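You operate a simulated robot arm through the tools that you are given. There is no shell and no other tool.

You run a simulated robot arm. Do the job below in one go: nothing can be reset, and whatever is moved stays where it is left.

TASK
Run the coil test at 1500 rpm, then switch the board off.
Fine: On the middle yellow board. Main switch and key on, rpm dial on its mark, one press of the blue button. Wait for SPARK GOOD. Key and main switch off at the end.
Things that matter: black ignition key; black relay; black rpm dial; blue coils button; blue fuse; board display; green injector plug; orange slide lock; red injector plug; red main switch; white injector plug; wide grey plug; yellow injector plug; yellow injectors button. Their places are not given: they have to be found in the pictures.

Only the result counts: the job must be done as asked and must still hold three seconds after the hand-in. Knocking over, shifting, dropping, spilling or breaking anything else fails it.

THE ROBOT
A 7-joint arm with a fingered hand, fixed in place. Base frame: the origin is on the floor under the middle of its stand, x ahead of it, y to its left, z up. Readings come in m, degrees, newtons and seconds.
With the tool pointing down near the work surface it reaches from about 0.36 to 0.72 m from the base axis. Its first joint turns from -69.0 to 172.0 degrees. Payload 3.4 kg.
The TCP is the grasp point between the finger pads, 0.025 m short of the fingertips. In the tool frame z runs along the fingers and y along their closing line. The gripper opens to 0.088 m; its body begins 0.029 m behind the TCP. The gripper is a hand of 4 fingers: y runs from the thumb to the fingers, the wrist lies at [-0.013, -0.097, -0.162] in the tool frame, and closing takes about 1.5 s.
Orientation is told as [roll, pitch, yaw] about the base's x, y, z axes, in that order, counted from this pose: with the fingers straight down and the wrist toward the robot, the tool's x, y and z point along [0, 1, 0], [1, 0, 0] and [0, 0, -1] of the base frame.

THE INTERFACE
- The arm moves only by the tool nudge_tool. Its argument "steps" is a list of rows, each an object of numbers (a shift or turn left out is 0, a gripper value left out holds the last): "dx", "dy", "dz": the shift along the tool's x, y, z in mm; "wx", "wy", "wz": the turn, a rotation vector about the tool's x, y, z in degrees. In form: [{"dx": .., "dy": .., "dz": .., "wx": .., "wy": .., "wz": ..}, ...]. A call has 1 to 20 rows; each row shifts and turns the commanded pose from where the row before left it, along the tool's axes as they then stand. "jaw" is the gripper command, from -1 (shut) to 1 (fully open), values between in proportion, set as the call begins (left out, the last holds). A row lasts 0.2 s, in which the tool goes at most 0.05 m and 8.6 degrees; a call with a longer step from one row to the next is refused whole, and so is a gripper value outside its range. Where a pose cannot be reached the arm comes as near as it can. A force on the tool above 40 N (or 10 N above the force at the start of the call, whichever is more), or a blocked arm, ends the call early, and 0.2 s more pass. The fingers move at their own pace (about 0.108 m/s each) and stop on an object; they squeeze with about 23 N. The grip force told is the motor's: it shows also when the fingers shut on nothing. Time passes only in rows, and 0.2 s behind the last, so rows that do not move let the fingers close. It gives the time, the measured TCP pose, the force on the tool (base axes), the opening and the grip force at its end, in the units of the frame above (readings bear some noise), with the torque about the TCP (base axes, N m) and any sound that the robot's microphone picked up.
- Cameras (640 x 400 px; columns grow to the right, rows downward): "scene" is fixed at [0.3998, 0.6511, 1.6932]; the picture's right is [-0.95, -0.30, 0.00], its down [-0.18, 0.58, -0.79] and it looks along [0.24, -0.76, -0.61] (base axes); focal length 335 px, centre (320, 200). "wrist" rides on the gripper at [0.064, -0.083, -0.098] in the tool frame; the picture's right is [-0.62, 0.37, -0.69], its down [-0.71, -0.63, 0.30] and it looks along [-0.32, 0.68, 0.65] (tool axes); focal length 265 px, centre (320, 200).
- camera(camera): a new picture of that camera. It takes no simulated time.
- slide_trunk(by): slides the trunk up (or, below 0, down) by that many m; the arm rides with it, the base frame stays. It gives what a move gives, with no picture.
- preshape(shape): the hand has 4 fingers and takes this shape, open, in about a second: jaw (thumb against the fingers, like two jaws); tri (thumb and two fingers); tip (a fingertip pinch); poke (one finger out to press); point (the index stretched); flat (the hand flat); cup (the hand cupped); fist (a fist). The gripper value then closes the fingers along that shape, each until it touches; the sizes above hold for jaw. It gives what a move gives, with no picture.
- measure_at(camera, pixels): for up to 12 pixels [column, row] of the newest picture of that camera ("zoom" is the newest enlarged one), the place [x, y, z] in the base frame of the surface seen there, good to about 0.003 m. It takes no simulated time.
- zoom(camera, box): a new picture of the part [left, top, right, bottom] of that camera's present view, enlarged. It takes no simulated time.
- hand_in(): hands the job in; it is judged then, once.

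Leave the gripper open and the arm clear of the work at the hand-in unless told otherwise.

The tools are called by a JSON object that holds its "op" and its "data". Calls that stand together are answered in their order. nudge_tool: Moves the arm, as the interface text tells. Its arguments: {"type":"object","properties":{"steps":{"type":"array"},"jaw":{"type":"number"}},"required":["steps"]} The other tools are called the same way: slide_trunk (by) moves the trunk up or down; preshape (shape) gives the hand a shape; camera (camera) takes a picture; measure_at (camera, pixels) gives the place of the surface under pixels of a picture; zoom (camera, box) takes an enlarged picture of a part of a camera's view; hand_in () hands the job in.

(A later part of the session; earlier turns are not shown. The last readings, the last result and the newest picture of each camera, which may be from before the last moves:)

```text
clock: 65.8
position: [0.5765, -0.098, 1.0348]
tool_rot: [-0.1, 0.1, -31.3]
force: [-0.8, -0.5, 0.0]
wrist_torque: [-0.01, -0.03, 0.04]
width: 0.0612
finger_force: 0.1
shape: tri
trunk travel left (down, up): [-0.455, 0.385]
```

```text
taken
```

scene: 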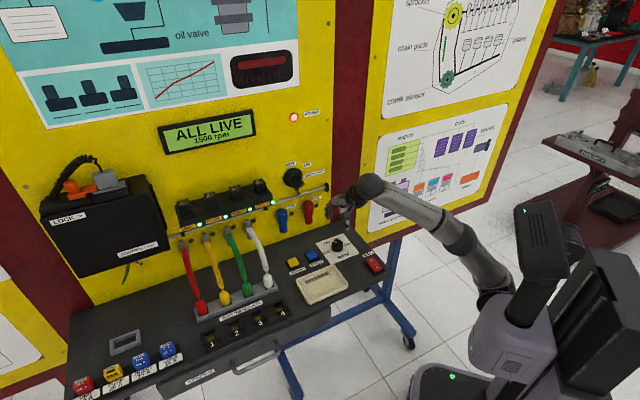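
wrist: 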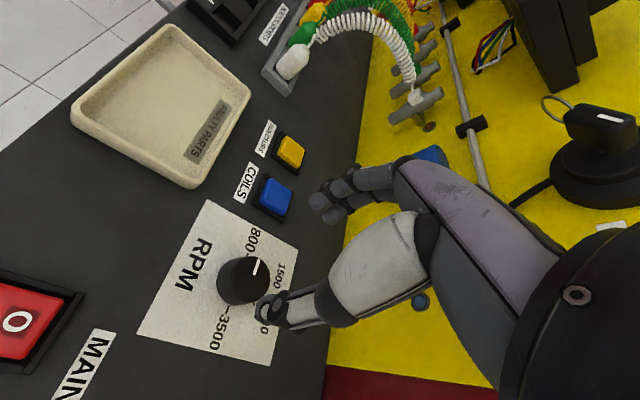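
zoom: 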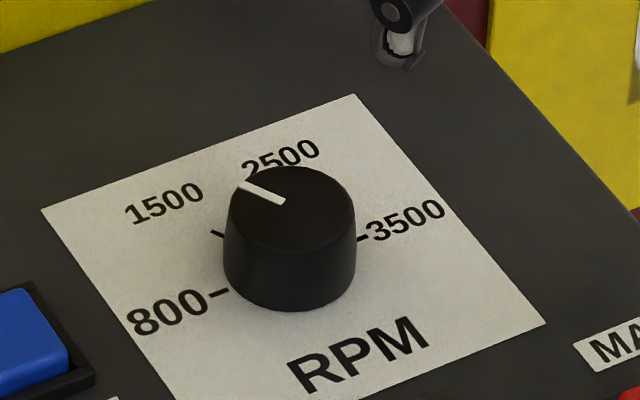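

Released; the display still shows 1500 rpm. I check the pointer against the 1500 tick by measuring both in the newest enlargement.

{"op": "measure_at", "data": {"camera": "zoom", "pixels": [[217, 232], [213, 230], [218, 293], [211, 295], [364, 239], [368, 237], [242, 184], [250, 188], [260, 193], [270, 197], [283, 203], [291, 210]]}}

{"op": "zoom", "data": {"camera": "wrist", "box": [200, 220, 300, 310]}}

{"op": "measure_at", "data": {"camera": "zoom", "pixels": [[284, 172], [245, 165], [300, 130], [275, 195], [330, 160]]}}

```text
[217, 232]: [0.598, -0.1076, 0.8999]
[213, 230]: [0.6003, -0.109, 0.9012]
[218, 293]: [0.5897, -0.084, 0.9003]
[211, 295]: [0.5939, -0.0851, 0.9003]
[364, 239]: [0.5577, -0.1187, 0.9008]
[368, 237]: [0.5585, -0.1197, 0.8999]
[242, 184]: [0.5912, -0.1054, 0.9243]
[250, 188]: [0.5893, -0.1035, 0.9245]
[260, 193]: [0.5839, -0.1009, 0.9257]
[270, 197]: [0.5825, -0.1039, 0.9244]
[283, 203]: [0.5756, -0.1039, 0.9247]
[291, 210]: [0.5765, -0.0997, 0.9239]
```

```text
4.44 times, centred on (250, 265) of wrist
```

zoom: 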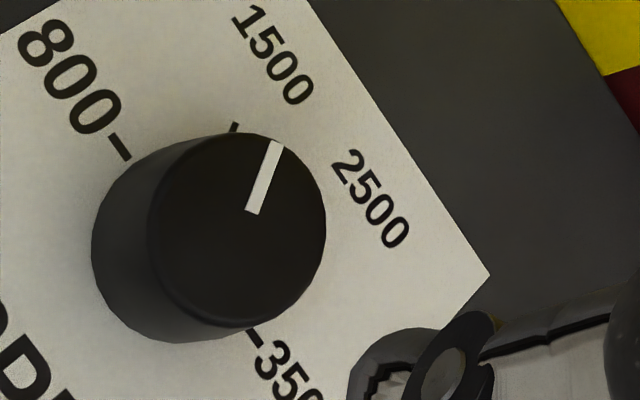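

```text
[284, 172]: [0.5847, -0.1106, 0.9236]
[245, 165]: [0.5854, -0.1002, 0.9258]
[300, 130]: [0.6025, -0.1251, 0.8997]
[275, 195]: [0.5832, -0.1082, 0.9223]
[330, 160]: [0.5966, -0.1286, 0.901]
```

The 1500 tick direction is −14.7°, the pointer lies within about 2° of it and the display reads 1500 rpm. Next the blue button: I turn back to yaw 0, take the poke shape, and go above the button (≈(0.643,-0.038)).

{"op": "nudge_tool", "data": {"steps": [{"wz": -6.3}, {"wz": -6.3}, {"wz": -6.3}, {"wz": -6.3}, {"wz": -6.1}, {}]}}

{"op": "preshape", "data": {"shape": "poke"}}

{"op": "nudge_tool", "data": {"steps": [{"dx": 14, "dy": 16}, {"dx": 14, "dy": 16}, {"dx": 14, "dy": 16}, {"dx": 12, "dy": 16}, {}, {}]}}

{"op": "zoom", "data": {"camera": "wrist", "box": [160, 150, 360, 330]}}

{"op": "zoom", "data": {"camera": "scene", "box": [270, 190, 370, 280]}}

```text
clock: 67.2
position: [0.5747, -0.0996, 1.0355]
tool_rot: [-0.2, 0.2, 0.1]
force: [0.0, 0.2, -0.2]
wrist_torque: [0.0, 0.01, -0.06]
width: 0.0615
finger_force: 0.2
shape: tri
trunk travel left (down, up): [-0.455, 0.385]
```

```text
clock: 68.1
position: [0.5756, -0.0984, 1.0359]
tool_rot: [-0.1, 0.3, 0.0]
force: [0.3, 0.4, 0.1]
wrist_torque: [0.0, -0.02, -0.02]
width: 0.0
finger_force: 0.1
shape: poke
trunk travel left (down, up): [-0.455, 0.385]
```

```text
clock: 69.5
position: [0.6111, -0.0522, 1.021]
tool_rot: [-0.1, 0.2, -0.1]
force: [0.1, -0.3, -0.9]
wrist_torque: [0.0, -0.01, 0.0]
width: 0.0001
finger_force: 0.0
shape: poke
out of reach, approached as far as the arm can: row 2, 3, 4
trunk travel left (down, up): [-0.455, 0.385]
```

```text
2.22 times, centred on (260, 240) of wrist
```

zoom: 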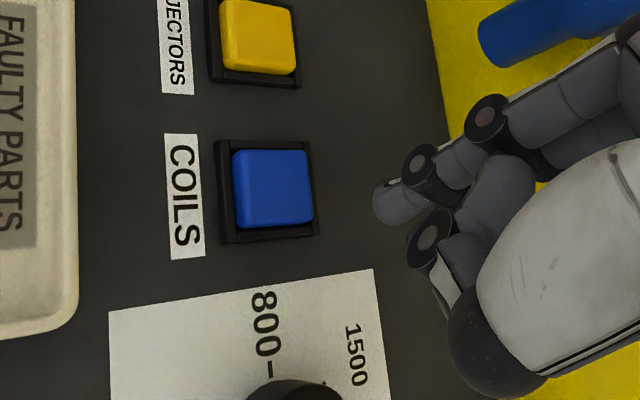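

```text
4.44 times, centred on (320, 235) of scene
```

zoom: 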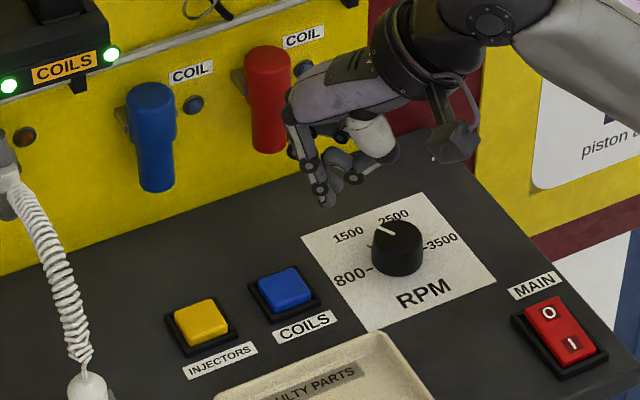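

At this height the arm is stretched with the trunk so low; I raise the trunk 0.06 m and then go down by the arm over the button.

{"op": "slide_trunk", "data": {"by": 0.06}}

{"op": "zoom", "data": {"camera": "wrist", "box": [160, 150, 360, 330]}}

{"op": "measure_at", "data": {"camera": "zoom", "pixels": [[250, 170], [220, 170], [280, 170], [250, 140], [250, 200], [200, 200], [250, 30]]}}

```text
clock: 70.5
position: [0.6126, -0.053, 1.0803]
tool_rot: [-0.1, 0.3, -0.1]
force: [0.0, -0.4, 0.0]
wrist_torque: [0.04, -0.02, 0.0]
width: 0.0
finger_force: 0.1
shape: poke
trunk travel left (down, up): [-0.515, 0.325]
```

```text
2.22 times, centred on (260, 240) of wrist
```

zoom: 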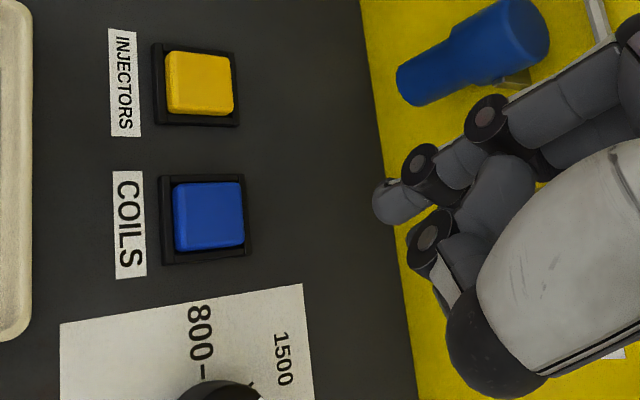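

```text
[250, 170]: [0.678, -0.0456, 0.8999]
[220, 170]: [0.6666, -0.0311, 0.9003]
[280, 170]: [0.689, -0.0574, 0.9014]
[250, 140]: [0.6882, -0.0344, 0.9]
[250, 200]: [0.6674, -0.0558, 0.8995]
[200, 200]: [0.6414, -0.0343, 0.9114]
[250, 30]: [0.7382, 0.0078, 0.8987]
```

Blue button is centred at zoom (208,215); I measure it.

{"op": "measure_at", "data": {"camera": "zoom", "pixels": [[208, 215], [180, 215], [238, 215], [208, 188], [208, 243], [165, 220], [250, 220], [385, 205], [378, 195]]}}

```text
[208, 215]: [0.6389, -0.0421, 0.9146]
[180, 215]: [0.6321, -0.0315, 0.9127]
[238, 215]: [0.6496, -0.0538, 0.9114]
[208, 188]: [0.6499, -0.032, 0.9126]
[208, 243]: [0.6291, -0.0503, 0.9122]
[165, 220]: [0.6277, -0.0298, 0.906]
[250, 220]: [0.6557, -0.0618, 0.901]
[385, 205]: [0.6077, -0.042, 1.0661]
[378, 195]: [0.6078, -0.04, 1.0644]
```

Button centre is (0.640,-0.042), top z 0.9125. The tip sits ~7 mm to the +x(tool) side of the TCP. I descend 70 mm first without lateral shift and see where the arm settles.

{"op": "nudge_tool", "data": {"steps": [{"dz": 14}, {"dz": 14}, {"dz": 14}, {"dz": 14}, {"dz": 14}, {}, {}]}}

```text
clock: 72.1
position: [0.6435, -0.0464, 1.0312]
tool_rot: [-0.1, 0.3, 0.0]
force: [-0.5, -0.4, 0.1]
wrist_torque: [0.0, -0.02, 0.03]
width: 0.0
finger_force: 0.0
shape: poke
out of reach, approached as far as the arm can: row 1, 2, 3, 4, 5
trunk travel left (down, up): [-0.515, 0.325]
```

It slid toward the commanded point (0.6435,-0.0464,1.031). I go down 40 mm more.

{"op": "nudge_tool", "data": {"steps": [{"dz": 10}, {"dz": 10}, {"dz": 10}, {"dz": 10}, {}, {}]}}

{"op": "zoom", "data": {"camera": "wrist", "box": [160, 150, 360, 330]}}

{"op": "zoom", "data": {"camera": "scene", "box": [270, 200, 370, 280]}}

```text
clock: 73.5
position: [0.6595, -0.0431, 1.0024]
tool_rot: [-0.1, 0.2, 0.0]
force: [0.8, 0.4, 0.2]
wrist_torque: [0.01, 0.02, 0.01]
width: 0.0
finger_force: 0.2
shape: poke
out of reach, approached as far as the arm can: row 1, 2, 3, 4
trunk travel left (down, up): [-0.515, 0.325]
```

```text
2.22 times, centred on (260, 240) of wrist
```

zoom: 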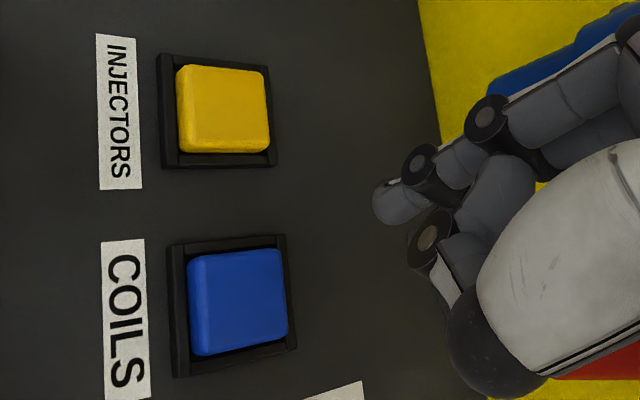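

```text
5.00 times, centred on (320, 240) of scene
```

zoom: 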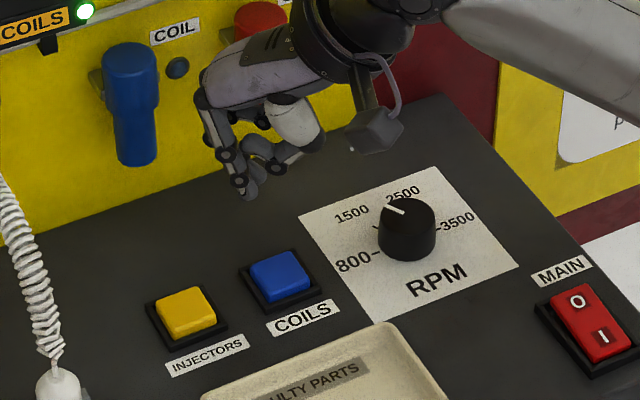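

The arm slid along its fully stretched sphere (elbow straight). I pull back toward the robot by 80 mm to bend the elbow again, then approach low.

{"op": "nudge_tool", "data": {"steps": [{"dy": -20, "dz": -4}, {"dy": -20, "dz": -4}, {"dy": -20, "dz": -4}, {"dy": -20, "dz": -4}, {}, {}]}}

{"op": "camera", "data": {"camera": "scene"}}

```text
clock: 74.9
position: [0.6276, -0.0317, 1.0485]
tool_rot: [-0.1, 0.3, 0.0]
force: [-0.5, -0.1, -1.0]
wrist_torque: [0.02, -0.02, -0.03]
width: 0.0003
finger_force: 0.1
shape: poke
out of reach, approached as far as the arm can: row 1, 2, 3, 4
trunk travel left (down, up): [-0.515, 0.325]
```

```text
taken
```

scene: 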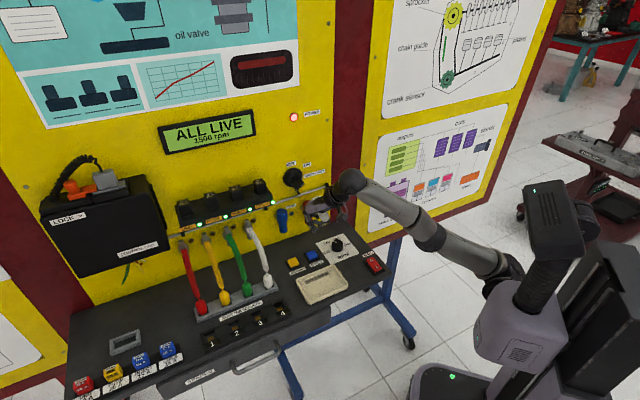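

Still straight; I pull further back and slightly up.

{"op": "nudge_tool", "data": {"steps": [{"dy": -20, "dz": -5}, {"dy": -20, "dz": -5}, {"dy": -20, "dz": -5}, {}, {}, {}]}}

```text
clock: 76.3
position: [0.5983, -0.0234, 1.0865]
tool_rot: [-0.1, 0.2, 0.0]
force: [0.1, 0.9, -0.3]
wrist_torque: [0.04, 0.03, 0.0]
width: 0.0
finger_force: 0.1
shape: poke
out of reach, approached as far as the arm can: row 1, 2, 3
trunk travel left (down, up): [-0.515, 0.325]
```

Still on the stretched sphere. I wait with empty rows to let the command reset to the measured pose if it counts as blocked.

{"op": "nudge_tool", "data": {"steps": [{}, {}, {}, {}, {}, {}]}}

```text
clock: 77.7
position: [0.5988, -0.0236, 1.0861]
tool_rot: [0.0, 0.1, 0.0]
force: [0.8, -0.3, 0.6]
wrist_torque: [-0.04, -0.04, 0.01]
width: 0.0
finger_force: 0.0
shape: poke
trunk travel left (down, up): [-0.515, 0.325]
```

I try a small inward and upward move with a slight turn, to break out of the straight elbow.

{"op": "nudge_tool", "data": {"steps": [{"dy": -10, "dz": -10, "wz": -4}, {"dy": -10, "dz": -10, "wz": -4}, {"dy": -10, "dz": -10, "wz": -4}, {}, {}]}}

```text
clock: 78.9
position: [0.5698, -0.0254, 1.1191]
tool_rot: [0.1, 0.4, 12.0]
force: [-0.7, -0.5, -0.1]
wrist_torque: [-0.01, -0.03, -0.03]
width: 0.0
finger_force: 0.0
shape: poke
out of reach, approached as far as the arm can: row 2
trunk travel left (down, up): [-0.515, 0.325]
```

Only one row was flagged now. I continue inward.

{"op": "nudge_tool", "data": {"steps": [{"dy": -15}, {"dy": -15}, {"dy": -15}, {}, {}]}}

```text
clock: 80.1
position: [0.5476, -0.0287, 1.1411]
tool_rot: [0.0, 0.2, 12.0]
force: [-0.3, 0.1, -0.1]
wrist_torque: [0.03, 0.0, -0.06]
width: 0.0
finger_force: 0.1
shape: poke
out of reach, approached as far as the arm can: row 1, 2, 3
trunk travel left (down, up): [-0.515, 0.325]
```

I look at the arm configuration to understand what is limiting.

{"op": "zoom", "data": {"camera": "scene", "box": [300, 130, 560, 320]}}

{"op": "camera", "data": {"camera": "wrist"}}

```text
2.11 times, centred on (430, 225) of scene
```

zoom: 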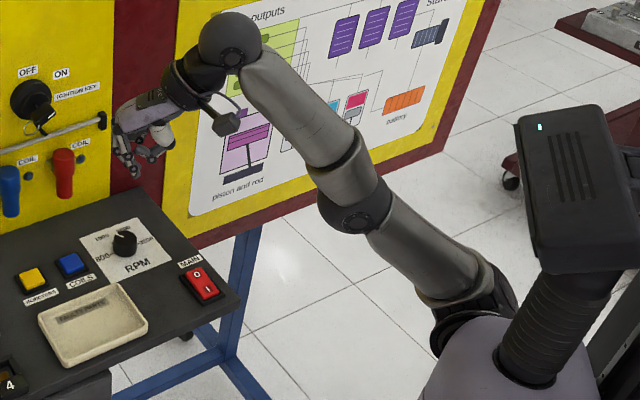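

```text
taken
```

wrist: 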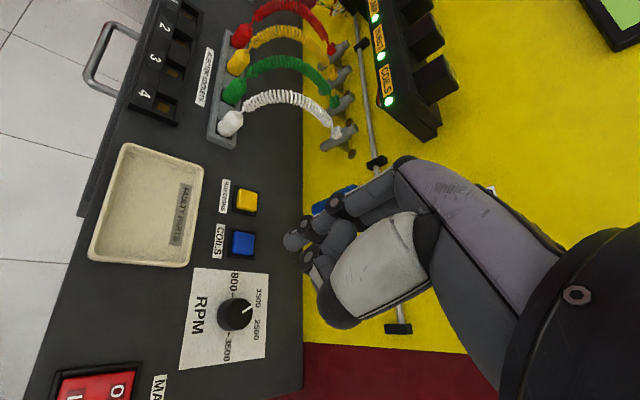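

The arm is indeed straight. I try larger inward steps (45 mm per row), safe at this height.

{"op": "nudge_tool", "data": {"steps": [{"dy": -45}, {"dy": -45}, {}, {}, {}]}}

```text
clock: 81.3
position: [0.4969, -0.0367, 1.1859]
tool_rot: [0.0, 0.3, 11.9]
force: [-0.4, 0.5, -0.1]
wrist_torque: [0.01, -0.01, 0.0]
width: 0.0003
finger_force: 0.1
shape: poke
out of reach, approached as far as the arm can: row 1, 2
trunk travel left (down, up): [-0.515, 0.325]
```

The elbow has gone to its lower side and the wrist is at its bend limit. Tilting the fingers forward relieves the wrist; I try that in this free space and pull inward.

{"op": "nudge_tool", "data": {"steps": [{"wx": -7.5}, {"wx": -7.5}, {"wx": -7.5}, {"wx": -7.5}, {}, {}]}}

{"op": "zoom", "data": {"camera": "scene", "box": [300, 100, 560, 290]}}

```text
clock: 82.7
position: [0.5511, -0.023, 1.2658]
tool_rot: [0.0, -29.7, 12.0]
force: [0.8, 0.6, -0.6]
wrist_torque: [-0.01, 0.0, -0.01]
width: 0.0
finger_force: 0.0
shape: poke
out of reach, approached as far as the arm can: row 1, 2, 3, 4
trunk travel left (down, up): [-0.515, 0.325]
```

```text
2.11 times, centred on (430, 195) of scene
```

zoom: 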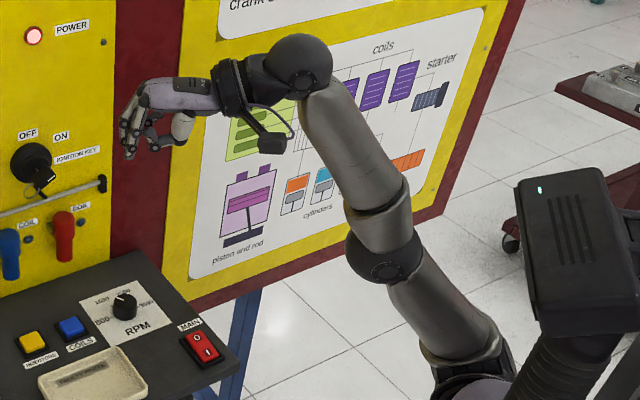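

The wrist point itself did not move: the elbow is bent slightly the wrong way at its stop. It must pass through straight again. I un-tilt (which pushes the wrist target beyond reach, straightening the arm) and then pull inward and down, as happened to work before.

{"op": "nudge_tool", "data": {"steps": [{"wx": 7.5}, {"wx": 7.5}, {"wx": 7.5}, {"wx": 7.4}, {"dy": -25, "dz": 15}, {"dy": -25, "dz": 15}, {"dy": -25, "dz": 15}, {"dy": -25, "dz": 15}, {}, {}]}}

{"op": "zoom", "data": {"camera": "scene", "box": [300, 100, 560, 290]}}

```text
clock: 84.9
position: [0.4531, -0.0369, 1.2147]
tool_rot: [0.0, 0.2, 12.0]
force: [0.2, -0.5, -0.1]
wrist_torque: [0.03, 0.01, 0.01]
width: 0.0
finger_force: 0.0
shape: poke
out of reach, approached as far as the arm can: row 1, 2, 3, 4, 5, 6, 7, 8
trunk travel left (down, up): [-0.515, 0.325]
```

```text
2.11 times, centred on (430, 195) of scene
```

zoom: 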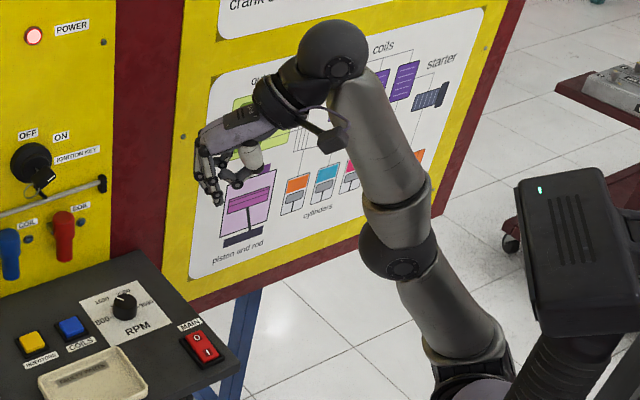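

Still the wrong side. I push outward more strongly along the arm's direction (up and forward) and then draw in.

{"op": "nudge_tool", "data": {"steps": [{"dy": 25, "dz": -42}, {"dy": 25, "dz": -42}, {"dy": 25, "dz": -42}, {}]}}

{"op": "nudge_tool", "data": {"steps": [{"dy": -25, "dz": 25}, {"dy": -25, "dz": 25}, {"dy": -25, "dz": 25}, {"dy": -25, "dz": 25}, {}]}}

{"op": "zoom", "data": {"camera": "scene", "box": [300, 80, 560, 270]}}

```text
clock: 85.9
position: [0.454, -0.0385, 1.2172]
tool_rot: [0.0, 0.1, 12.0]
force: [-0.1, 0.0, 0.2]
wrist_torque: [-0.02, 0.03, 0.0]
width: 0.0001
finger_force: 0.1
shape: poke
out of reach, approached as far as the arm can: row 1, 2, 3
trunk travel left (down, up): [-0.515, 0.325]
```

```text
clock: 87.1
position: [0.4431, -0.0375, 1.2212]
tool_rot: [0.0, 0.1, 12.0]
force: [-1.1, 0.3, -0.2]
wrist_torque: [0.01, 0.0, -0.02]
width: 0.0
finger_force: 0.1
shape: poke
out of reach, approached as far as the arm can: row 1, 2, 3, 4
trunk travel left (down, up): [-0.515, 0.325]
```

```text
2.11 times, centred on (430, 175) of scene
```

zoom: 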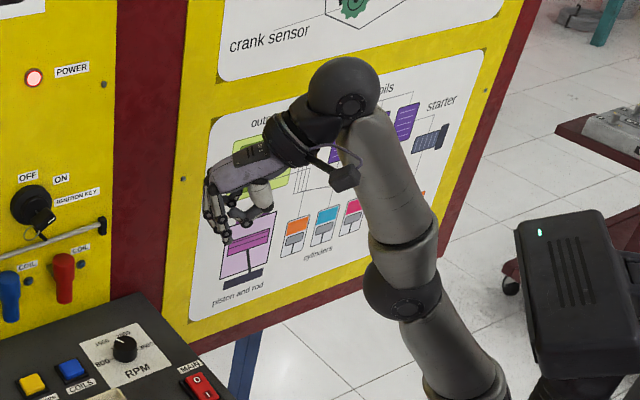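

The outward push changed nothing, so the elbow is exactly straight and the solver needs a sideways component to bend it. I move to the left with some inward pull.

{"op": "nudge_tool", "data": {"steps": [{"dx": 35, "dy": -15}, {"dx": 35, "dy": -15}, {"dx": 35, "dy": -15}, {"dx": 35, "dy": -15}, {}]}}

{"op": "zoom", "data": {"camera": "scene", "box": [300, 80, 560, 270]}}

```text
clock: 88.3
position: [0.3564, 0.0895, 1.2261]
tool_rot: [0.0, 0.1, 11.9]
force: [-0.7, 0.1, 0.6]
wrist_torque: [-0.01, -0.01, -0.01]
width: 0.0001
finger_force: 0.1
shape: poke
out of reach, approached as far as the arm can: row 1, 2
trunk travel left (down, up): [-0.515, 0.325]
```

```text
2.11 times, centred on (430, 175) of scene
```

zoom: 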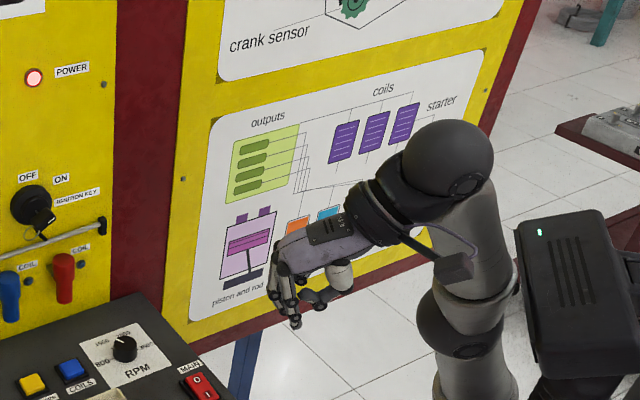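

Rows 3 and 4 went freely. Now I try downward 80 mm here to see whether the elbow bends.

{"op": "nudge_tool", "data": {"steps": [{"dz": 20}, {"dz": 20}, {"dz": 20}, {"dz": 20}, {}]}}

{"op": "zoom", "data": {"camera": "scene", "box": [300, 100, 560, 290]}}

```text
clock: 89.5
position: [0.3571, 0.0892, 1.2259]
tool_rot: [0.0, 0.0, 12.0]
force: [-0.2, 0.0, 0.1]
wrist_torque: [0.05, -0.03, 0.03]
width: 0.0
finger_force: 0.0
shape: poke
out of reach, approached as far as the arm can: row 1, 2, 3, 4
trunk travel left (down, up): [-0.515, 0.325]
```

```text
2.11 times, centred on (430, 195) of scene
```

zoom: 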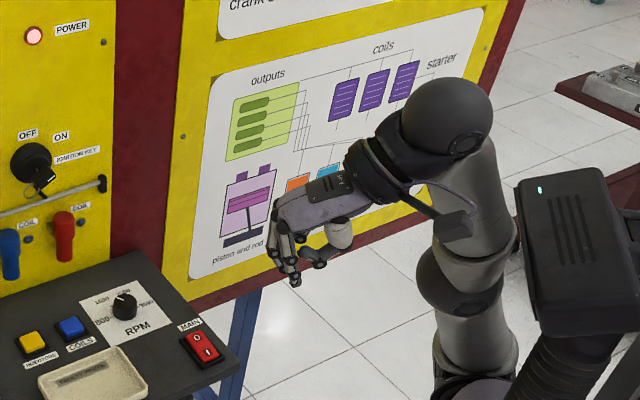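

Pure inward pull does nothing; the bending direction should be forward-down, so I try a mainly tangential move: forward and down together.

{"op": "nudge_tool", "data": {"steps": [{"dy": 25, "dz": 30}, {"dy": 25, "dz": 30}, {"dy": 25, "dz": 30}, {}]}}

{"op": "zoom", "data": {"camera": "scene", "box": [300, 100, 560, 290]}}

```text
clock: 90.5
position: [0.4334, 0.1028, 1.1356]
tool_rot: [0.1, 0.1, 12.0]
force: [0.6, -1.1, 0.2]
wrist_torque: [0.0, 0.0, 0.03]
width: 0.0
finger_force: 0.0
shape: poke
trunk travel left (down, up): [-0.515, 0.325]
```

```text
2.11 times, centred on (430, 195) of scene
```

zoom: 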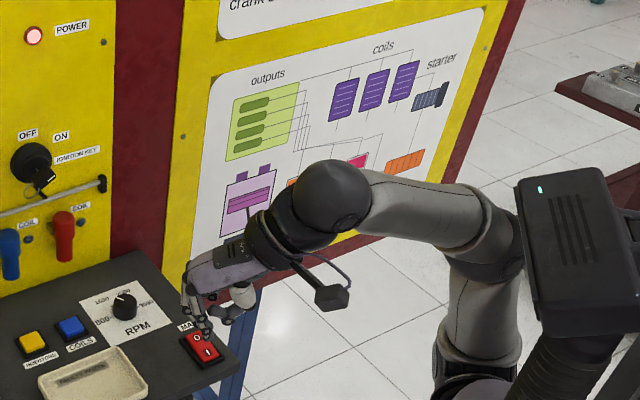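

The elbow is bent properly again (upper side). Now I go toward the blue button, descending early so the arm never stretches: first to (0.58,-0.03,1.00) at yaw 0.

{"op": "nudge_tool", "data": {"steps": [{"wz": 6}, {"wz": 6}, {"dx": -19, "dy": 20.9, "dz": 19.4}, {"dx": -19, "dy": 20.9, "dz": 19.4}, {"dx": -19, "dy": 20.9, "dz": 19.4}, {"dx": -19, "dy": 20.9, "dz": 19.4}, {"dx": -19, "dy": 20.9, "dz": 19.4}, {"dx": -19, "dy": 20.9, "dz": 19.4}, {"dx": -19, "dy": 20.9, "dz": 19.4}, {}, {}]}}

{"op": "camera", "data": {"camera": "scene"}}

```text
clock: 92.9
position: [0.5773, -0.0299, 1.0011]
tool_rot: [0.0, 0.0, 0.0]
force: [0.1, 0.8, 0.3]
wrist_torque: [-0.02, 0.0, 0.02]
width: 0.0
finger_force: 0.1
shape: poke
trunk travel left (down, up): [-0.515, 0.325]
```

```text
taken
```

scene: 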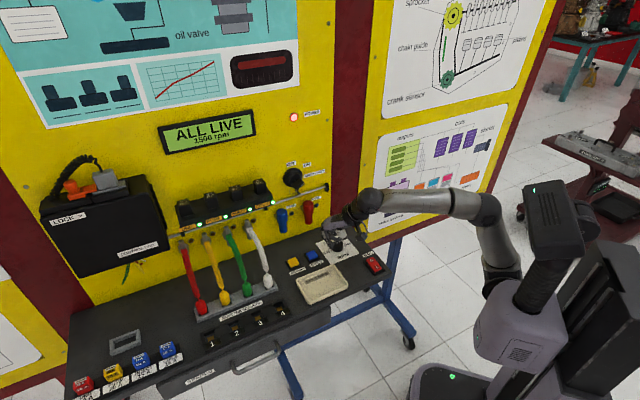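

Good. Now over the blue button at TCP z≈0.965.

{"op": "nudge_tool", "data": {"steps": [{"dx": -4.7, "dy": 15.7, "dz": 9}, {"dx": -4.7, "dy": 15.7, "dz": 9}, {"dx": -4.6, "dy": 15.7, "dz": 9}, {"dx": -4.6, "dy": 15.6, "dz": 9}, {}, {}]}}

{"op": "zoom", "data": {"camera": "wrist", "box": [180, 150, 360, 310]}}

{"op": "zoom", "data": {"camera": "scene", "box": [280, 210, 360, 280]}}

```text
clock: 94.3
position: [0.6378, -0.0468, 0.9648]
tool_rot: [-0.1, 0.1, 0.1]
force: [0.4, -0.2, 0.9]
wrist_torque: [0.0, 0.04, -0.01]
width: 0.0001
finger_force: 0.0
shape: poke
trunk travel left (down, up): [-0.515, 0.325]
```

```text
2.50 times, centred on (270, 230) of wrist
```

zoom: 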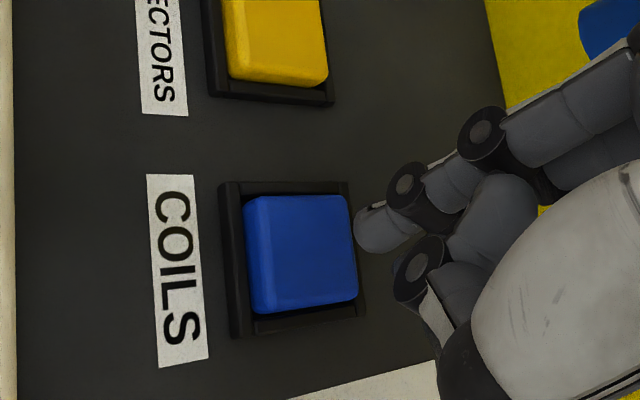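

```text
5.71 times, centred on (320, 245) of scene
```

zoom: 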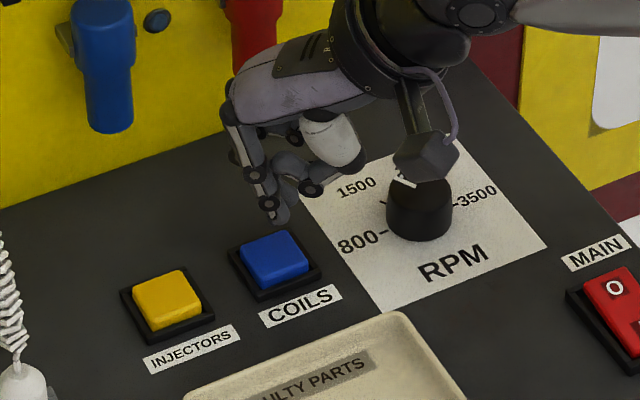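

The tip is right above the button. I go down 20 mm, then press in 1.5 mm steps until it gives, without lifting in between.

{"op": "nudge_tool", "data": {"steps": [{"dz": 7}, {"dz": 7}, {"dz": 6}, {}]}}

{"op": "nudge_tool", "data": {"steps": [{"dz": 1.5}, {"dz": 1.5}, {"dz": 1.5}, {"dz": 1.5}, {"dz": 1.5}, {"dz": 1.5}, {}]}}

{"op": "zoom", "data": {"camera": "scene", "box": [140, 100, 380, 280]}}

```text
clock: 95.3
position: [0.6404, -0.0469, 0.9441]
tool_rot: [0.0, 0.1, 0.0]
force: [-0.7, 0.0, 0.1]
wrist_torque: [0.01, 0.0, 0.01]
width: 0.0
finger_force: 0.1
shape: poke
trunk travel left (down, up): [-0.515, 0.325]
```

```text
clock: 96.9
position: [0.6374, -0.0473, 0.9361]
tool_rot: [0.0, 0.0, -0.1]
force: [1.3, 0.8, 2.2]
wrist_torque: [-0.01, -0.02, 0.01]
width: 0.0002
finger_force: 0.2
shape: poke
trunk travel left (down, up): [-0.515, 0.325]
heard: click
```

```text
2.22 times, centred on (260, 190) of scene
```

zoom: 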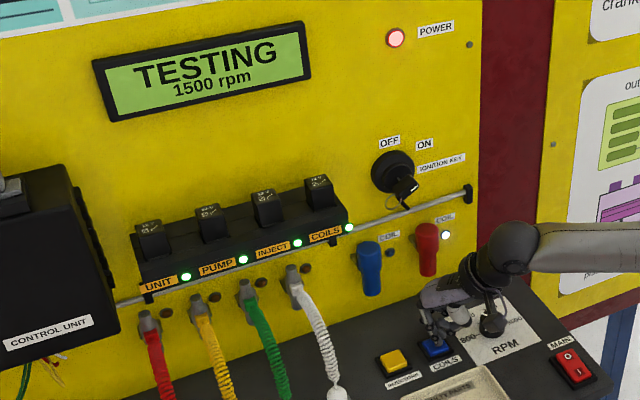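

A click, and the display shows "TESTING 1500 rpm". I lift the finger straight up and wait for the result.

{"op": "nudge_tool", "data": {"steps": [{"dz": -6}, {"dz": -12}, {"dz": -15}, {}, {}, {}, {}, {}]}}

{"op": "zoom", "data": {"camera": "scene", "box": [140, 100, 380, 280]}}

```text
clock: 98.7
position: [0.6374, -0.0489, 0.9678]
tool_rot: [-0.1, 0.0, 0.1]
force: [-0.5, -0.5, 0.7]
wrist_torque: [-0.04, 0.02, 0.01]
width: 0.0
finger_force: 0.0
shape: poke
trunk travel left (down, up): [-0.515, 0.325]
```

```text
2.22 times, centred on (260, 190) of scene
```

zoom: 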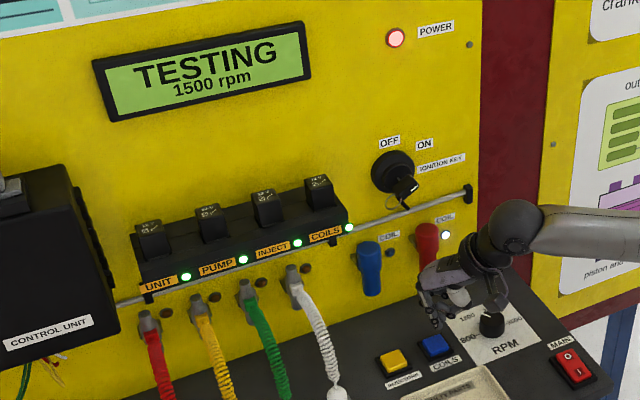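

Still testing. I wait in place.

{"op": "nudge_tool", "data": {"steps": [{}, {}, {}, {}, {}, {}, {}, {}, {}, {}, {}, {}]}}

{"op": "zoom", "data": {"camera": "scene", "box": [140, 100, 380, 280]}}

```text
clock: 101.3
position: [0.6378, -0.049, 0.9681]
tool_rot: [-0.1, 0.1, 0.0]
force: [0.3, -0.2, 0.0]
wrist_torque: [0.01, 0.0, 0.02]
width: 0.0
finger_force: 0.0
shape: poke
trunk travel left (down, up): [-0.515, 0.325]
```

```text
2.22 times, centred on (260, 190) of scene
```

zoom: 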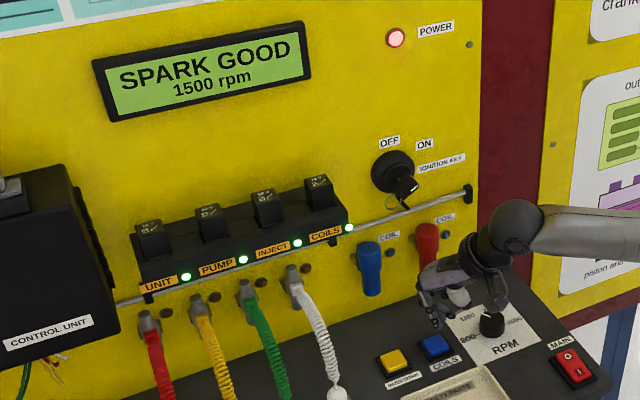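

"SPARK GOOD / 1500 rpm". Now key off, then main off. The key now points about 60° clockwise; pushing down on its left (lower) end turns it back. First I draw back toward the robot and up, then raise the trunk 0.21 m to the height that worked at the key.

{"op": "nudge_tool", "data": {"steps": [{"dz": -15}, {"dy": -22, "dx": 4, "dz": -9}, {"dy": -22, "dx": 4, "dz": -9}, {"dy": -22, "dx": 4, "dz": -9}, {"dy": -22, "dx": 4, "dz": -9}, {"dy": -22, "dx": 4, "dz": -9}, {}]}}

{"op": "slide_trunk", "data": {"by": 0.21}}

{"op": "nudge_tool", "data": {"steps": [{"wx": -4.71, "wy": -4.71}, {"wx": -4.71, "wy": -4.71}, {"wx": -4.71, "wy": -4.71}, {}, {}]}}

{"op": "camera", "data": {"camera": "scene"}}

{"op": "zoom", "data": {"camera": "scene", "box": [276, 155, 324, 200]}}

```text
clock: 102.9
position: [0.5272, -0.0288, 1.0283]
tool_rot: [-0.1, 0.1, 0.1]
force: [0.2, -0.1, 0.0]
wrist_torque: [0.01, 0.01, 0.02]
width: 0.0
finger_force: 0.1
shape: poke
trunk travel left (down, up): [-0.515, 0.325]
```

```text
clock: 105.2
position: [0.5267, -0.0294, 1.2374]
tool_rot: [0.0, 0.1, 0.1]
force: [-0.6, -0.2, 0.3]
wrist_torque: [-0.01, -0.04, -0.01]
width: 0.0
finger_force: 0.0
shape: poke
trunk travel left (down, up): [-0.725, 0.115]
```

```text
clock: 106.4
position: [0.5273, -0.0294, 1.2384]
tool_rot: [-14.5, -14.0, 1.8]
force: [-0.1, -0.2, 0.1]
wrist_torque: [-0.01, -0.01, -0.01]
width: 0.0002
finger_force: 0.0
shape: poke
trunk travel left (down, up): [-0.725, 0.115]
```

```text
taken
```

scene: 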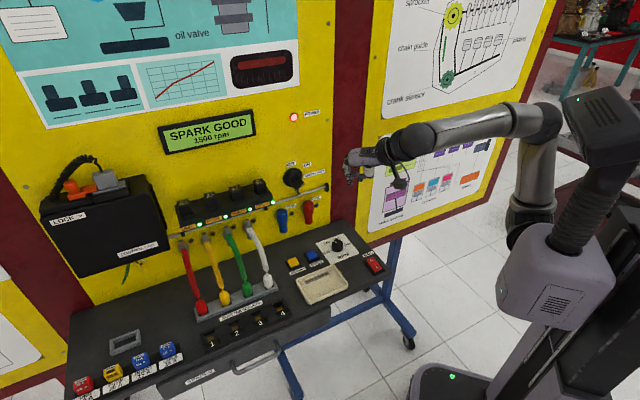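

```text
8.89 times, centred on (300, 178) of scene
```

zoom: 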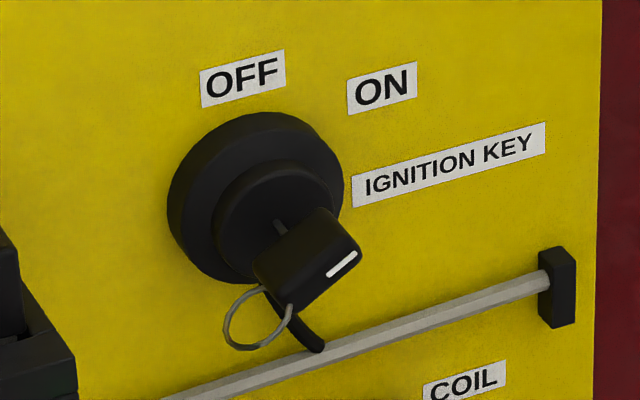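

The key is at ON (~57°), its ring hanging to the lower left, thin in the push direction. I go to a point in front of the key (≈110 mm off the board) with the 20° tilt.

{"op": "nudge_tool", "data": {"steps": [{"dx": 2.3, "dy": 23.6, "dz": 13.7}, {"dx": 2.3, "dy": 23.6, "dz": 13.7}, {"dx": 2.3, "dy": 23.6, "dz": 13.7}, {"dx": 2.3, "dy": 23.6, "dz": 13.7}, {"dx": 2.2, "dy": 23.7, "dz": 13.5}, {}, {}]}}

{"op": "zoom", "data": {"camera": "wrist", "box": [180, 180, 380, 360]}}

```text
clock: 108.0
position: [0.66, -0.0296, 1.1984]
tool_rot: [-14.6, -13.8, 1.9]
force: [-0.3, 0.3, -0.1]
wrist_torque: [-0.02, 0.0, -0.04]
width: 0.0
finger_force: 0.1
shape: poke
trunk travel left (down, up): [-0.725, 0.115]
```

```text
2.22 times, centred on (280, 270) of wrist
```

zoom: 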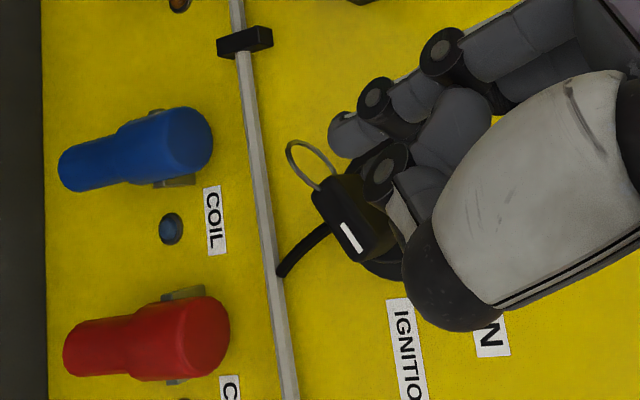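

I measure the turned key head and ring from here: mark (351,238), head ends (322,190) and (372,262), ring (310,150).

{"op": "measure_at", "data": {"camera": "zoom", "pixels": [[351, 238], [345, 228], [358, 249], [328, 200], [340, 182], [365, 255], [322, 215], [350, 195], [300, 170], [320, 152], [355, 180], [370, 210]]}}

```text
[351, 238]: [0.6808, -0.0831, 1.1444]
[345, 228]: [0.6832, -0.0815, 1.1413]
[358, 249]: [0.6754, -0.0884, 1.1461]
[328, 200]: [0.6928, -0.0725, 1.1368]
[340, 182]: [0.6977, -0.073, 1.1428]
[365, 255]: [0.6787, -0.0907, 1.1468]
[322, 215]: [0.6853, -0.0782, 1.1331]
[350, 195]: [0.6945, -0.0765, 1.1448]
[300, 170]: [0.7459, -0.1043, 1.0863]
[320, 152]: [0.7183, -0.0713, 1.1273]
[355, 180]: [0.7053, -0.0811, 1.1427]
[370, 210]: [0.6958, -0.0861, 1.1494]
```

Key axis ≈ s 0.430, z 1.142, turned ~62°. I go in so that the tip is 16 mm left of the axis, 51 mm off the board and 26 mm above the axis.

{"op": "nudge_tool", "data": {"steps": [{"dx": -9.6, "dy": 8.2, "dz": 8.7}, {"dx": -9.6, "dy": 8.2, "dz": 8.7}, {"dx": -9.6, "dy": 8.1, "dz": 8.7}, {"dx": -9.6, "dy": 8.1, "dz": 8.6}, {}, {}]}}

{"op": "zoom", "data": {"camera": "wrist", "box": [200, 180, 380, 340]}}

{"op": "zoom", "data": {"camera": "scene", "box": [280, 155, 325, 190]}}

```text
clock: 109.4
position: [0.6997, -0.0766, 1.1843]
tool_rot: [-14.6, -14.0, 1.9]
force: [-0.5, -0.5, 0.2]
wrist_torque: [0.01, -0.02, 0.0]
width: 0.0001
finger_force: 0.1
shape: poke
trunk travel left (down, up): [-0.725, 0.115]
```

```text
2.50 times, centred on (290, 260) of wrist
```

zoom: 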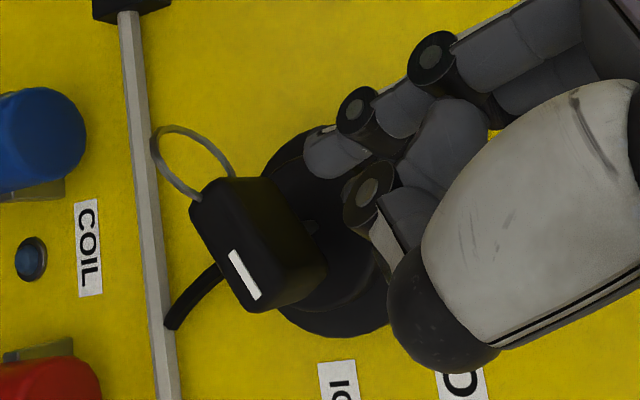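

```text
11.43 times, centred on (302, 172) of scene
```

zoom: 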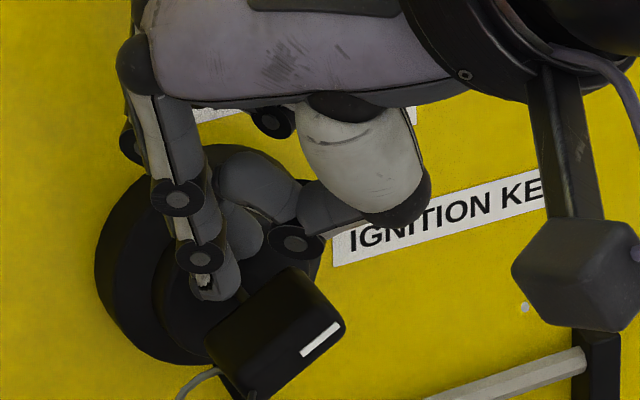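

Tip is ~15 mm left of the axis. I shift 2 mm left and 2 mm out, then go down 14 mm, just short of contact.

{"op": "nudge_tool", "data": {"steps": [{"dx": 2.7, "dy": 0.1, "dz": -0.7}, {"dx": 1.1, "dy": -1.1, "dz": 4.4}, {"dx": 1.1, "dy": -1.1, "dz": 4.4}, {"dx": 1.1, "dy": -1.1, "dz": 4.4}, {}, {}]}}

{"op": "zoom", "data": {"camera": "wrist", "box": [200, 180, 380, 340]}}

{"op": "zoom", "data": {"camera": "scene", "box": [280, 155, 325, 190]}}

```text
clock: 110.8
position: [0.6994, -0.072, 1.1692]
tool_rot: [-14.5, -14.1, 1.7]
force: [-0.5, 0.3, -0.7]
wrist_torque: [0.0, -0.04, 0.01]
width: 0.0
finger_force: 0.0
shape: poke
trunk travel left (down, up): [-0.725, 0.115]
```

```text
2.50 times, centred on (290, 260) of wrist
```

zoom: 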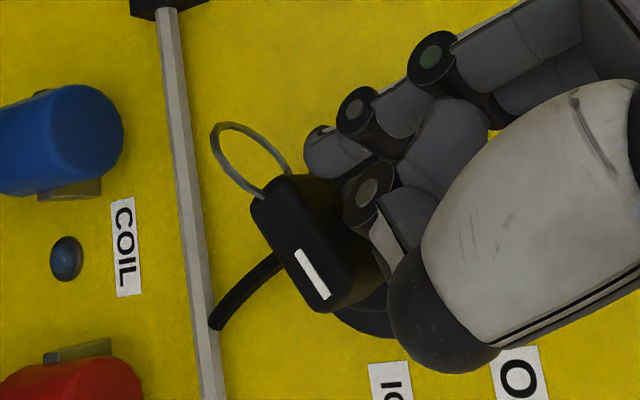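

```text
11.43 times, centred on (302, 172) of scene
```

zoom: 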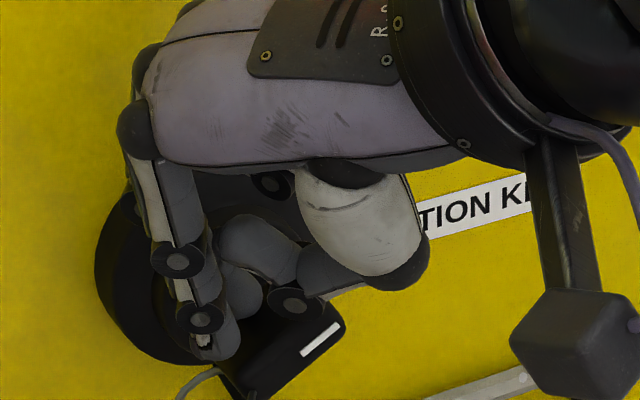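

No contact yet. To keep the folded thumb clear of the key's front I shift 3 mm out and 1.5 mm right, then push down in 2 mm steps.

{"op": "nudge_tool", "data": {"steps": [{"dx": 0.9, "dy": -3.1, "dz": -1.0}, {"dx": 0.48, "dy": -0.48, "dz": 1.88}, {"dx": 0.48, "dy": -0.48, "dz": 1.88}, {"dx": 0.48, "dy": -0.48, "dz": 1.88}, {"dx": 0.48, "dy": -0.48, "dz": 1.88}, {"dx": 0.48, "dy": -0.48, "dz": 1.88}, {"dx": 0.48, "dy": -0.48, "dz": 1.88}, {"dx": 0.48, "dy": -0.48, "dz": 1.88}, {}]}}

{"op": "zoom", "data": {"camera": "wrist", "box": [200, 180, 380, 340]}}

{"op": "zoom", "data": {"camera": "scene", "box": [150, 100, 330, 200]}}

```text
clock: 112.8
position: [0.6968, -0.0674, 1.1548]
tool_rot: [-14.6, -13.9, 1.9]
force: [9.0, 13.3, 5.8]
wrist_torque: [0.16, -0.22, 0.2]
width: 0.0002
finger_force: 0.0
shape: poke
trunk travel left (down, up): [-0.725, 0.115]
```

```text
2.50 times, centred on (290, 260) of wrist
```

zoom: 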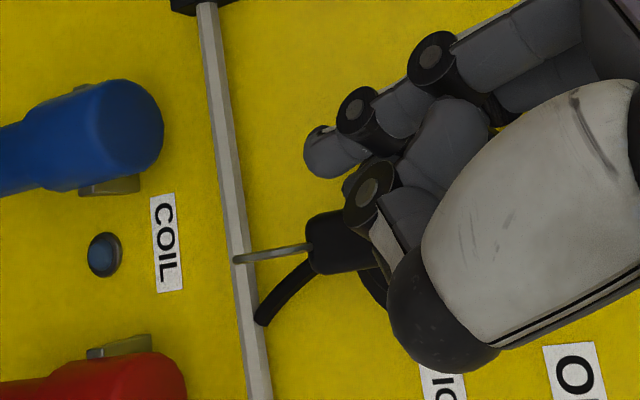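

```text
3.56 times, centred on (240, 150) of scene
```

zoom: 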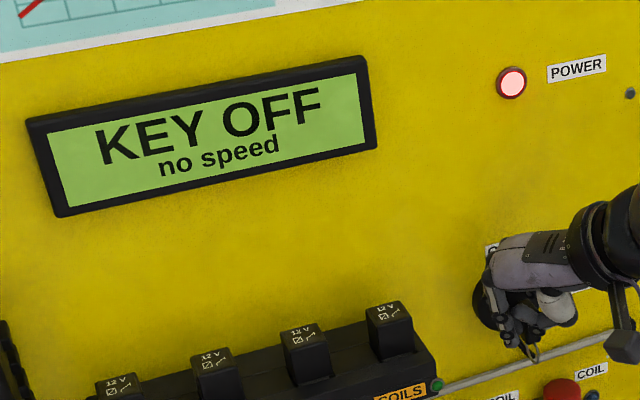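

The key snapped back: "KEY OFF / no speed". The finger still presses on the key from the left (force mostly leftward), so I back off left and up first.

{"op": "nudge_tool", "data": {"steps": [{"dx": 1.6, "dy": 2.6, "dz": -1.9}, {"dx": 1.6, "dy": 2.6, "dz": -1.9}, {"dx": -1.2, "dy": 1.2, "dz": -4.7}, {"dx": -1.2, "dy": 1.2, "dz": -4.7}, {"dx": -1.2, "dy": 1.2, "dz": -4.7}, {"dx": -1.2, "dy": 1.2, "dz": -4.7}, {}]}}

{"op": "zoom", "data": {"camera": "wrist", "box": [200, 180, 380, 340]}}

{"op": "zoom", "data": {"camera": "scene", "box": [270, 140, 340, 200]}}

```text
clock: 114.4
position: [0.6997, -0.067, 1.1796]
tool_rot: [-14.6, -13.9, 1.7]
force: [-0.4, -0.6, 0.3]
wrist_torque: [0.03, 0.02, 0.01]
width: 0.0004
finger_force: 0.0
shape: poke
trunk travel left (down, up): [-0.725, 0.115]
```

```text
2.50 times, centred on (290, 260) of wrist
```

zoom: 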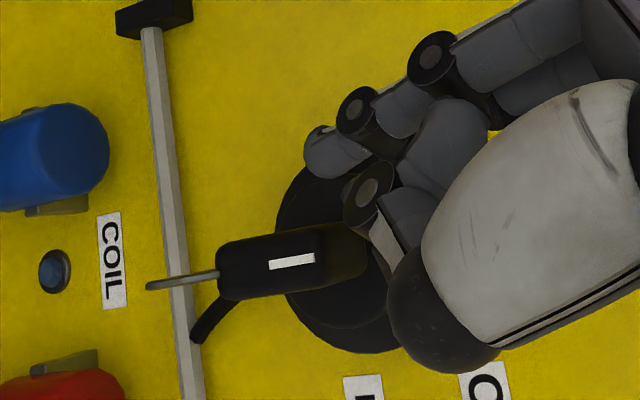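

```text
6.67 times, centred on (305, 170) of scene
```

zoom: 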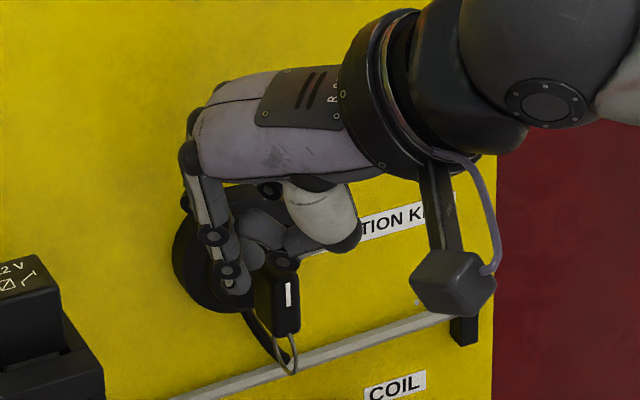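

Key is upright at OFF and free of the hand. I retreat the same way I came: out to the waypoint, then back toward the robot.

{"op": "nudge_tool", "data": {"steps": [{"dx": 7.6, "dy": -8.2, "dz": -9.1}, {"dx": 7.6, "dy": -8.2, "dz": -9.1}, {"dx": 7.7, "dy": -8.2, "dz": -9.1}, {"dx": 7.7, "dy": -8.3, "dz": -9.0}, {"dx": -2.3, "dy": -23.6, "dz": -13.7}, {"dx": -2.3, "dy": -23.6, "dz": -13.7}, {"dx": -2.3, "dy": -23.6, "dz": -13.7}, {"dx": -2.3, "dy": -23.6, "dz": -13.7}, {"dx": -2.2, "dy": -23.7, "dz": -13.5}, {}, {}]}}

{"op": "camera", "data": {"camera": "scene"}}

```text
clock: 116.8
position: [0.5277, -0.0308, 1.2376]
tool_rot: [-14.4, -14.1, 1.9]
force: [-1.0, -0.8, -1.2]
wrist_torque: [0.02, 0.01, -0.01]
width: 0.0
finger_force: 0.2
shape: poke
trunk travel left (down, up): [-0.725, 0.115]
```

```text
taken
```

scene: 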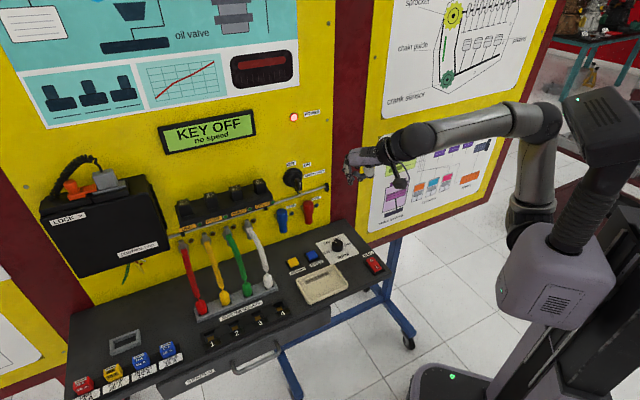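

Display "KEY OFF". Now the main switch: back to tool-down, move above the O end (≈TCP (0.463,-0.079)) at z≈1.297, then slide the trunk down 0.28 m.

{"op": "nudge_tool", "data": {"steps": [{"wx": 4.71, "wy": 4.71}, {"wx": 4.71, "wy": 4.71}, {"wx": 4.71, "wy": 4.71}, {"dx": -12, "dy": -16.2, "dz": -14.9}, {"dx": -12, "dy": -16.2, "dz": -14.9}, {"dx": -12, "dy": -16.2, "dz": -14.9}, {"dx": -12.2, "dy": -16.1, "dz": -14.7}, {}, {}]}}

{"op": "slide_trunk", "data": {"by": -0.28}}

{"op": "zoom", "data": {"camera": "wrist", "box": [180, 180, 360, 340]}}

{"op": "zoom", "data": {"camera": "scene", "box": [330, 200, 430, 290]}}

```text
clock: 118.8
position: [0.4639, -0.0737, 1.2977]
tool_rot: [0.0, 0.0, -0.1]
force: [-0.7, 0.2, 0.0]
wrist_torque: [0.01, 0.0, 0.03]
width: 0.0
finger_force: 0.0
shape: poke
trunk travel left (down, up): [-0.725, 0.115]
```

```text
clock: 121.6
position: [0.466, -0.0736, 1.0186]
tool_rot: [-0.1, 0.0, 0.0]
force: [0.0, 0.0, -0.7]
wrist_torque: [-0.03, 0.04, -0.05]
width: 0.0
finger_force: 0.1
shape: poke
trunk travel left (down, up): [-0.445, 0.395]
```

```text
2.50 times, centred on (270, 260) of wrist
```

zoom: 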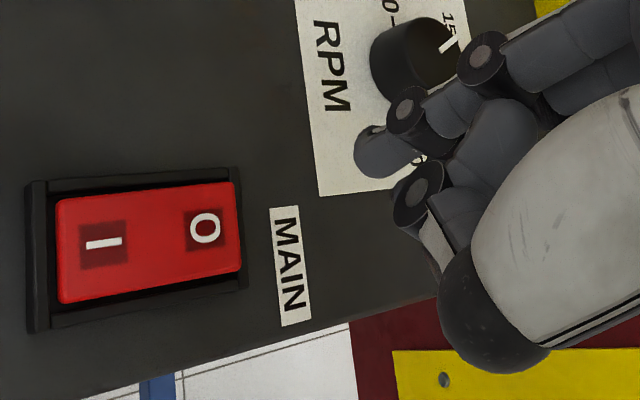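

```text
4.44 times, centred on (380, 245) of scene
```

zoom: 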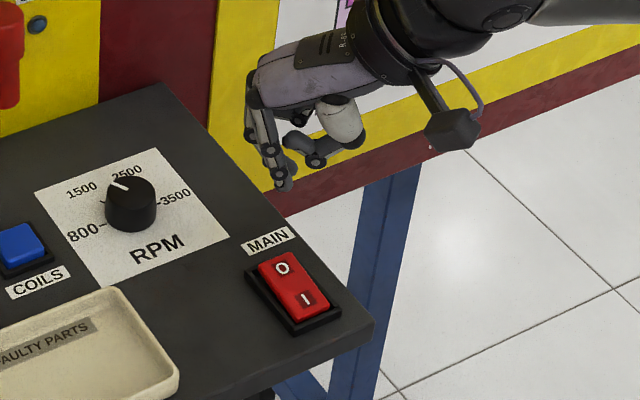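

I re-take the wrist view to measure the raised O end (O at about (203,230) there).

{"op": "zoom", "data": {"camera": "wrist", "box": [180, 180, 360, 340]}}

{"op": "measure_at", "data": {"camera": "zoom", "pixels": [[203, 230], [235, 225], [230, 190], [238, 265], [150, 240], [105, 243], [70, 248], [225, 228]]}}

```text
2.50 times, centred on (270, 260) of wrist
```

zoom: 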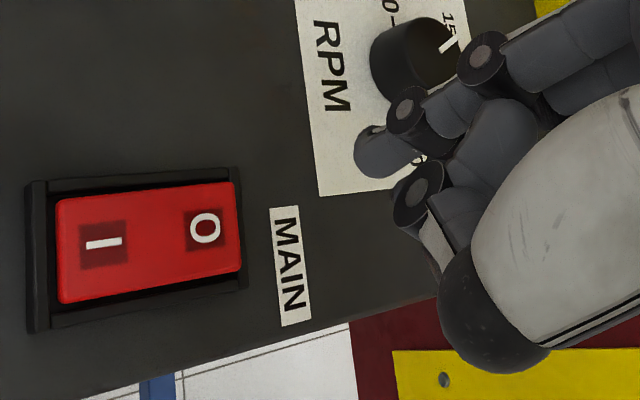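

```text
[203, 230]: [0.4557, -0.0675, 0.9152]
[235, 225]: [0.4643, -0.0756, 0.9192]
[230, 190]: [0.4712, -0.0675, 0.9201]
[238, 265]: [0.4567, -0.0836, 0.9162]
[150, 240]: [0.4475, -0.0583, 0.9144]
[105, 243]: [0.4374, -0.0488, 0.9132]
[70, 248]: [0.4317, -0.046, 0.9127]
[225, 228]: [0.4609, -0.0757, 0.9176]
```

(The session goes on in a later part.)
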